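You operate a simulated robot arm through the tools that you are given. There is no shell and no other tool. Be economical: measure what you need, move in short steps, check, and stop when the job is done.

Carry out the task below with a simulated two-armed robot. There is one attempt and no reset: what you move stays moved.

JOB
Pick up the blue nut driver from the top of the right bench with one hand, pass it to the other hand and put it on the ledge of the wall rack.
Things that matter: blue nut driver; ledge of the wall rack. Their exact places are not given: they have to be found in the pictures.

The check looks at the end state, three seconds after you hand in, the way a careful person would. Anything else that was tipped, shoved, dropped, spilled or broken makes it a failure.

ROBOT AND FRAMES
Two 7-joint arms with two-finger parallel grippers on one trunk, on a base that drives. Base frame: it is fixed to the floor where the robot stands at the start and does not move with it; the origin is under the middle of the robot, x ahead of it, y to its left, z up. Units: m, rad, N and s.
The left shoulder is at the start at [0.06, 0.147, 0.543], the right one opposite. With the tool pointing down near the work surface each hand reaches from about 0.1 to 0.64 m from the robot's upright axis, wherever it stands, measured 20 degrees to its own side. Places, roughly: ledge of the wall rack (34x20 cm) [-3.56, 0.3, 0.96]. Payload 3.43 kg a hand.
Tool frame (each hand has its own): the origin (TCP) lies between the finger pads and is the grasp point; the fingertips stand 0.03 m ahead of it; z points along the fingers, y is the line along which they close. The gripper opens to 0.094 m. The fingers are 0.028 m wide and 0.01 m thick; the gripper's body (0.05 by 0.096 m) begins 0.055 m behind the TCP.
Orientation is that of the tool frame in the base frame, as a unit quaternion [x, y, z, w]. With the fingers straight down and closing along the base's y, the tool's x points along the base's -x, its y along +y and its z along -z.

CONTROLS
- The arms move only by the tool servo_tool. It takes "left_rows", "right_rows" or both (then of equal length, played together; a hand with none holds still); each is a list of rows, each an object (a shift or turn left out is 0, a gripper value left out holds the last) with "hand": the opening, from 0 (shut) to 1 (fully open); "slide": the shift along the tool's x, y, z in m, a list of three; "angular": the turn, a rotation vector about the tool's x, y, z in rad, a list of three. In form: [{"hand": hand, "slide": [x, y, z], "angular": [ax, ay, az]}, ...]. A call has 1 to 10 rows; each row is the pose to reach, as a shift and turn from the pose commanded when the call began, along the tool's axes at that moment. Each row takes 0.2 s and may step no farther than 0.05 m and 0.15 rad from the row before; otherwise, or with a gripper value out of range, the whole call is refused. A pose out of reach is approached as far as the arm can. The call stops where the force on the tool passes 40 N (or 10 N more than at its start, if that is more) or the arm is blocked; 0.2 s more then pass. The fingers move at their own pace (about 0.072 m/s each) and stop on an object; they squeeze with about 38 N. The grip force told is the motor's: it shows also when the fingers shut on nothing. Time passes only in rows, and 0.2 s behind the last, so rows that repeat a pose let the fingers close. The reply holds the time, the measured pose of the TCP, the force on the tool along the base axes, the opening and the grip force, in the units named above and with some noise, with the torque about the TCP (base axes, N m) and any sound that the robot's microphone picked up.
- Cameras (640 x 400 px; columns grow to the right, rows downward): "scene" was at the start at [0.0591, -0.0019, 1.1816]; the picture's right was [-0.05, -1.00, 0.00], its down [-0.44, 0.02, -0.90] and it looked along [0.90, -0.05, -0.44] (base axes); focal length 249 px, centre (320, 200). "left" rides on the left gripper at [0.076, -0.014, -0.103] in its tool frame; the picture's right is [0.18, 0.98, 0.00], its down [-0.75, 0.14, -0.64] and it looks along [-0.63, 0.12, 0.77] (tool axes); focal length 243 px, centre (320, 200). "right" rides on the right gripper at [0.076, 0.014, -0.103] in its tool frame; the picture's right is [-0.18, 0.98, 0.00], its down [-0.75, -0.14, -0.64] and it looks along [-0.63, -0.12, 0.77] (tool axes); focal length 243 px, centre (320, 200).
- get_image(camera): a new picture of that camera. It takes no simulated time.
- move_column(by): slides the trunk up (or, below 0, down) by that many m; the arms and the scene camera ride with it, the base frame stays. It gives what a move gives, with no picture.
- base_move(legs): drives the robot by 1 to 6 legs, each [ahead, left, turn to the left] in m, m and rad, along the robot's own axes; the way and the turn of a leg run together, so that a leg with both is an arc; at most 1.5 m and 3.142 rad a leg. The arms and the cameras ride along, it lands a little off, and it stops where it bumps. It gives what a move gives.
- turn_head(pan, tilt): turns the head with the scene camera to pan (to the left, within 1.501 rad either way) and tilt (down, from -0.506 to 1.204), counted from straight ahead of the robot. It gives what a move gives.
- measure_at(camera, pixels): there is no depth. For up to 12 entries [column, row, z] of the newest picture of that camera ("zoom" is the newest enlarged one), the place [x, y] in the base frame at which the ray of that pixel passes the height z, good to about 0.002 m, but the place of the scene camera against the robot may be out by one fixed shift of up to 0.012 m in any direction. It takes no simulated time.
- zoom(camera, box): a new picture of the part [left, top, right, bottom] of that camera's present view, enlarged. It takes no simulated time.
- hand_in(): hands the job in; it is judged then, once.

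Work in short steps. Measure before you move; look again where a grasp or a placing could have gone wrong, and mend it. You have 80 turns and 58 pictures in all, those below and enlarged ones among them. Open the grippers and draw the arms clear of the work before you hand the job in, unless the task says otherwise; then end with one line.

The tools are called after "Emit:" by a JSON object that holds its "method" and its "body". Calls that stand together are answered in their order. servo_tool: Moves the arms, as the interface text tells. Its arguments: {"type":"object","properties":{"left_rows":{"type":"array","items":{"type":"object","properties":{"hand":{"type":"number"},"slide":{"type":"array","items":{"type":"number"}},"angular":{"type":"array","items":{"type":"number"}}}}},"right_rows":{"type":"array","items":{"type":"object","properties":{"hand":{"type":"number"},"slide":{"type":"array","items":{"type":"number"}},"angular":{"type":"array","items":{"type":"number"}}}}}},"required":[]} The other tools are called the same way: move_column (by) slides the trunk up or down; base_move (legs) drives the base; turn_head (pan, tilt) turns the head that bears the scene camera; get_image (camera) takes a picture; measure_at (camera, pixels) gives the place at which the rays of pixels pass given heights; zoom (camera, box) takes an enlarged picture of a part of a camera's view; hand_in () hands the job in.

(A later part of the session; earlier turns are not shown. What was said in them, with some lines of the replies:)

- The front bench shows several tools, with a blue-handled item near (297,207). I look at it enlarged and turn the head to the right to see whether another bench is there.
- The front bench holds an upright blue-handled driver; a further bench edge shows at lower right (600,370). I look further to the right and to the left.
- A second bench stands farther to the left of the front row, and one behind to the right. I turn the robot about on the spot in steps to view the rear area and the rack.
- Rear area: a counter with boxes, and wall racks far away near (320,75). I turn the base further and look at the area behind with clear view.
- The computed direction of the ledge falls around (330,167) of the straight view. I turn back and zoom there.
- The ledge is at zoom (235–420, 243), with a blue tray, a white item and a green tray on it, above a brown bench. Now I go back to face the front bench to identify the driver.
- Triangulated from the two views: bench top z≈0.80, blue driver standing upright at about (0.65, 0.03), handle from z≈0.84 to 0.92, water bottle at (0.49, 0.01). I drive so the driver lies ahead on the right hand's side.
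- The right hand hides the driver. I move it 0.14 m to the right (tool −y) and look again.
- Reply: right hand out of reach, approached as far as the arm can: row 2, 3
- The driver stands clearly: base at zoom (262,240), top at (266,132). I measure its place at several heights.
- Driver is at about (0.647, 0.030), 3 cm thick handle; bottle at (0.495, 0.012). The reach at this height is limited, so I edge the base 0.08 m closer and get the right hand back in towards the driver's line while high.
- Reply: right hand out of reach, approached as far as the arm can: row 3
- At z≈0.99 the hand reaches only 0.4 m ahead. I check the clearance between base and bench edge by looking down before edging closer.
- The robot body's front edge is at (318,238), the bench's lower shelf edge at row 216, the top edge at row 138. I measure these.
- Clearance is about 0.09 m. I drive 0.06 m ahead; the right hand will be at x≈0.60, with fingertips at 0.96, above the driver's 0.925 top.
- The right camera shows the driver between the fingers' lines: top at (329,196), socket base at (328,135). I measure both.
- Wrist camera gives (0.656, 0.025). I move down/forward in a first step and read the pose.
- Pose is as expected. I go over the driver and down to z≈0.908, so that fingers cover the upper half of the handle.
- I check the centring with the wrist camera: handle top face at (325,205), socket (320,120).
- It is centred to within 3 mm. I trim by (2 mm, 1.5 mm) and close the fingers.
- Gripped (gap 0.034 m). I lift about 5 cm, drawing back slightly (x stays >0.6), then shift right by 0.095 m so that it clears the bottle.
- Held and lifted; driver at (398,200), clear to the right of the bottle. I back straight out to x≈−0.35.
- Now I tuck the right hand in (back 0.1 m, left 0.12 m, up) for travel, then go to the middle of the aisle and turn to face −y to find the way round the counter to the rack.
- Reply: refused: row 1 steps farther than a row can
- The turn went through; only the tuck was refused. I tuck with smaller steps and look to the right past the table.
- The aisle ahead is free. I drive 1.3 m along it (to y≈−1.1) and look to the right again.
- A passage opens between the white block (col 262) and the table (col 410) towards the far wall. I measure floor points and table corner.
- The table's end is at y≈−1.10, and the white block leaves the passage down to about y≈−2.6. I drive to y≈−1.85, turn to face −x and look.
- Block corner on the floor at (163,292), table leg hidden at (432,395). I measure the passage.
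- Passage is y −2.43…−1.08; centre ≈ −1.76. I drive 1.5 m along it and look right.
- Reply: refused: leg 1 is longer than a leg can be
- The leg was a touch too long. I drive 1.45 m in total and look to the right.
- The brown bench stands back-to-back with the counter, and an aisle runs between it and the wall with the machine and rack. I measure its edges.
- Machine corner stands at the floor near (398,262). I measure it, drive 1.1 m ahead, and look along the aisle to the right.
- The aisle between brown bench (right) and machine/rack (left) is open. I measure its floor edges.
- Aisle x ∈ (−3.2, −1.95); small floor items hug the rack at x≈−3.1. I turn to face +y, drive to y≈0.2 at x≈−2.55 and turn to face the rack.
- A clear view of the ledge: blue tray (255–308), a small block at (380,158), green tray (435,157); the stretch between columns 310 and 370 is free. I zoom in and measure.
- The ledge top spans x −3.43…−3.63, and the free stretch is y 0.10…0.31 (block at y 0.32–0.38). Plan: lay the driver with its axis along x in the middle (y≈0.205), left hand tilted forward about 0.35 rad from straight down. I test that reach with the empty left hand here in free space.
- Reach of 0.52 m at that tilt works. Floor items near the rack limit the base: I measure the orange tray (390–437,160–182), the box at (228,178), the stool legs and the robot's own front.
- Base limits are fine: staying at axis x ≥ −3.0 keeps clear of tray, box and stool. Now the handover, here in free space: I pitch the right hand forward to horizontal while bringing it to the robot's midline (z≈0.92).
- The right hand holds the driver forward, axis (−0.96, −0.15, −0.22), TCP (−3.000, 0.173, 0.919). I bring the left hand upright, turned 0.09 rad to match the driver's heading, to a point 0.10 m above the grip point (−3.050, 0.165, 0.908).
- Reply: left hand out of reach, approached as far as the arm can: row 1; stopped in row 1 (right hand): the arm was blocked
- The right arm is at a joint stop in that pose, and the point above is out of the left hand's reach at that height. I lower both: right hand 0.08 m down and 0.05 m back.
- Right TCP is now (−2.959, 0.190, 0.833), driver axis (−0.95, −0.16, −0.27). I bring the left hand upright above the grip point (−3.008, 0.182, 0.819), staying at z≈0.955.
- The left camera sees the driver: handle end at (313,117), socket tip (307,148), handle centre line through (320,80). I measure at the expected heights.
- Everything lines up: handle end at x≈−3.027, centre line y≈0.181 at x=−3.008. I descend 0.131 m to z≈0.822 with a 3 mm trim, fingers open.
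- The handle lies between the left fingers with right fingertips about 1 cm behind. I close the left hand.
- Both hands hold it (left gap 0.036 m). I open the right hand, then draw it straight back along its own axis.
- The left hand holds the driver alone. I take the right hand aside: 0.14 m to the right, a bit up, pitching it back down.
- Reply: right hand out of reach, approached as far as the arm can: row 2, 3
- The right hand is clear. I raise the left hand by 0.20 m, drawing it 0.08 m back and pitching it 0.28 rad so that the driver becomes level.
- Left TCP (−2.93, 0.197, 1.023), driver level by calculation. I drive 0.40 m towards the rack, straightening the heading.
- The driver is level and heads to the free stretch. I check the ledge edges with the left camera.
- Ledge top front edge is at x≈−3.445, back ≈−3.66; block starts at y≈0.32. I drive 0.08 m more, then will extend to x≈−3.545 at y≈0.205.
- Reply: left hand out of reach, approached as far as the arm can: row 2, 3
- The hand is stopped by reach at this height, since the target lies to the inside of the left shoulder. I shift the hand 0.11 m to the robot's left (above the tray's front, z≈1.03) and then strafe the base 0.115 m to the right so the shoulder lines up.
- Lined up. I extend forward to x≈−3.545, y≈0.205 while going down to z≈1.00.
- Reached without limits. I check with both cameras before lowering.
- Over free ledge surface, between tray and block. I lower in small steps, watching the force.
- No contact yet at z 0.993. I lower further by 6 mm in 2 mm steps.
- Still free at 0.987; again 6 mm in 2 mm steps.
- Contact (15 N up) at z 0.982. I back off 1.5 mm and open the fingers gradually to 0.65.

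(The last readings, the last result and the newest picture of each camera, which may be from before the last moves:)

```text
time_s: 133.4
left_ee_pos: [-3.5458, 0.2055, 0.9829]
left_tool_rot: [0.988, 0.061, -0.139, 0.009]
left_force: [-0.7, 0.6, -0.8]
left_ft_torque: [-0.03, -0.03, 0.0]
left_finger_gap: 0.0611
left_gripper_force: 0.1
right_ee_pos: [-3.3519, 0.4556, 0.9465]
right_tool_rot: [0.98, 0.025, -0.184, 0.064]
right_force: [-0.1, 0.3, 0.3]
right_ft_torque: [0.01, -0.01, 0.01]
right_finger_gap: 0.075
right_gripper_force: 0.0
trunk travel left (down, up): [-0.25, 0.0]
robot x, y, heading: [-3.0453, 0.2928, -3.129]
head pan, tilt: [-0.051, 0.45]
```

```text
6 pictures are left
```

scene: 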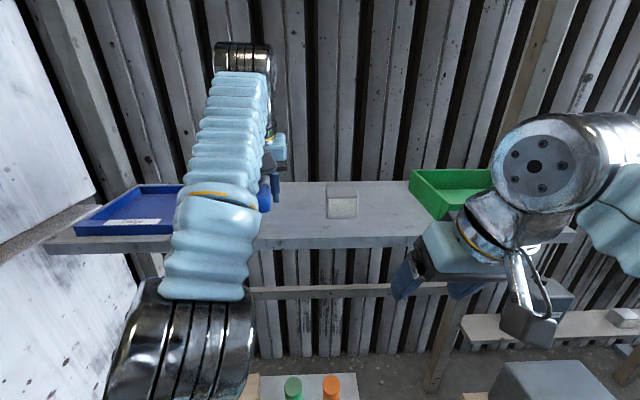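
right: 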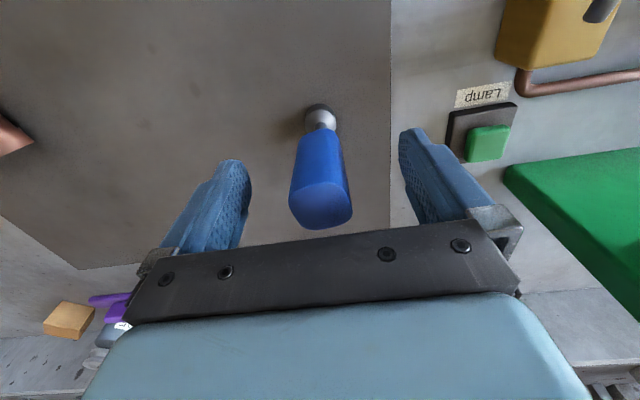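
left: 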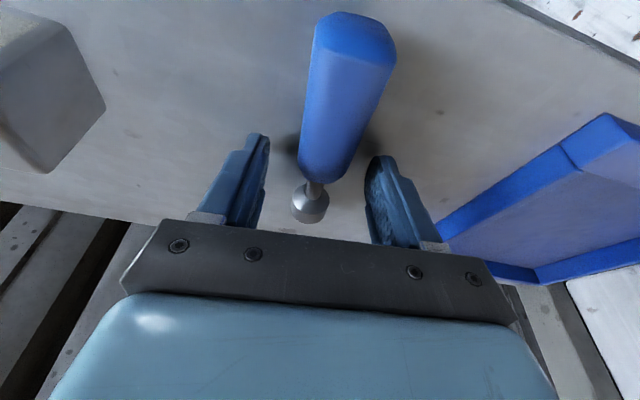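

The driver lies on the ledge between the open fingers. I withdraw along the driver's axis, up and back.

Emit:
{"method": "servo_tool", "body": {"left_rows": [{"hand": 0.65, "slide": [0.0021, 0, -0.0214]}, {"hand": 0.65, "slide": [0.0189, 0, -0.0419]}, {"hand": 0.65, "slide": [0.0447, 0, -0.0597]}, {"hand": 0.65, "slide": [0.0814, 0, -0.0755]}, {"hand": 0.65, "slide": [0.1195, 0, -0.0865]}]}}

Emit:
{"method": "get_image", "body": {"camera": "left"}}

```text
time_s: 134.6
left_ee_pos: [-3.4078, 0.2236, 1.035]
left_tool_rot: [0.988, 0.06, -0.14, 0.01]
left_force: [-0.6, -0.6, -0.1]
left_ft_torque: [0.01, -0.02, -0.02]
left_finger_gap: 0.0609
left_gripper_force: 0.1
right_ee_pos: [-3.351, 0.4555, 0.947]
right_tool_rot: [0.981, 0.026, -0.184, 0.063]
right_force: [-1.0, -1.0, -1.0]
right_ft_torque: [-0.01, -0.01, 0.04]
right_finger_gap: 0.0752
right_gripper_force: 0.0
trunk travel left (down, up): [-0.25, 0.0]
robot x, y, heading: [-3.0429, 0.2917, -3.129]
head pan, tilt: [-0.051, 0.45]
```

```text
5 pictures are left
```

left: 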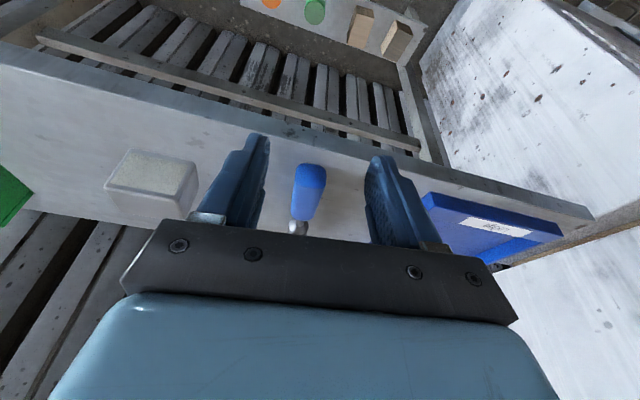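

The driver rests on the ledge, hand clear and above it. I back the robot 0.4 m away, open the hands and look at the result.

Emit:
{"method": "base_move", "body": {"legs": [[-0.4, 0, 0]]}}

Emit:
{"method": "servo_tool", "body": {"left_rows": [{"hand": 1}, {"hand": 1, "slide": [0.02, 0.04, 0]}, {"hand": 1, "slide": [0.03, 0.08, 0]}], "right_rows": [{"hand": 1}, {"hand": 1}, {"hand": 1}]}}

Emit:
{"method": "turn_head", "body": {"pan": 0.0, "tilt": 0.4}}

Emit:
{"method": "get_image", "body": {"camera": "scene"}}

```text
time_s: 137.1
left_ee_pos: [-3.01, 0.2283, 1.0351]
left_tool_rot: [0.988, 0.061, -0.139, 0.01]
left_force: [0.0, -0.3, -0.3]
left_ft_torque: [0.02, 0.01, -0.01]
left_finger_gap: 0.0612
left_gripper_force: 0.0
right_ee_pos: [-2.9535, 0.4599, 0.9459]
right_tool_rot: [0.98, 0.027, -0.185, 0.064]
right_force: [0.4, -0.3, -0.6]
right_ft_torque: [-0.01, -0.01, 0.03]
right_finger_gap: 0.0752
right_gripper_force: 0.0
trunk travel left (down, up): [-0.25, 0.0]
robot x, y, heading: [-2.6468, 0.2965, -3.13]
head pan, tilt: [-0.051, 0.45]
```

```text
time_s: 137.9
left_ee_pos: [-2.97, 0.1519, 1.0251]
left_tool_rot: [0.988, 0.061, -0.139, 0.01]
left_force: [0.1, -0.2, 0.7]
left_ft_torque: [-0.04, 0.01, -0.01]
left_finger_gap: 0.0941
left_gripper_force: 0.1
right_ee_pos: [-2.953, 0.4604, 0.9467]
right_tool_rot: [0.98, 0.027, -0.184, 0.063]
right_force: [0.9, 0.7, -1.4]
right_ft_torque: [-0.03, 0.01, 0.0]
right_finger_gap: 0.0939
right_gripper_force: 0.0
trunk travel left (down, up): [-0.25, 0.0]
robot x, y, heading: [-2.6463, 0.2995, -3.13]
head pan, tilt: [-0.051, 0.45]
```

```text
time_s: 138.5
left_ee_pos: [-2.9708, 0.152, 1.0256]
left_tool_rot: [0.988, 0.061, -0.14, 0.009]
left_force: [0.7, -0.5, 0.0]
left_ft_torque: [0.01, -0.02, -0.03]
left_finger_gap: 0.0939
left_gripper_force: 0.0
right_ee_pos: [-2.9523, 0.4592, 0.9466]
right_tool_rot: [0.98, 0.027, -0.184, 0.064]
right_force: [-0.2, 0.1, -0.1]
right_ft_torque: [-0.02, 0.01, 0.04]
right_finger_gap: 0.0938
right_gripper_force: 0.1
trunk travel left (down, up): [-0.25, 0.0]
robot x, y, heading: [-2.6465, 0.2949, -3.125]
head pan, tilt: [0.0, 0.4]
```

```text
4 pictures are left
```

scene: 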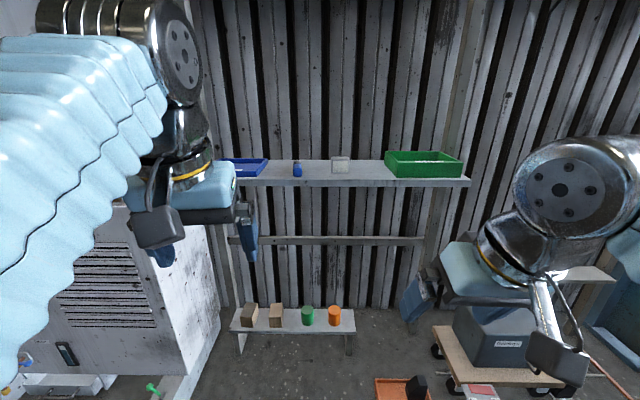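

The driver lies on the ledge at (297,170), between the blue tray and the block. The items around it look as they did before, both grippers are open and both arms are clear, so I hand in.

Emit:
{"method": "hand_in", "body": {}}

```text
The job is handed in.
```

The blue nut driver was picked up with the right hand, passed to the left hand and laid on the ledge of the wall rack, and the job is handed in.
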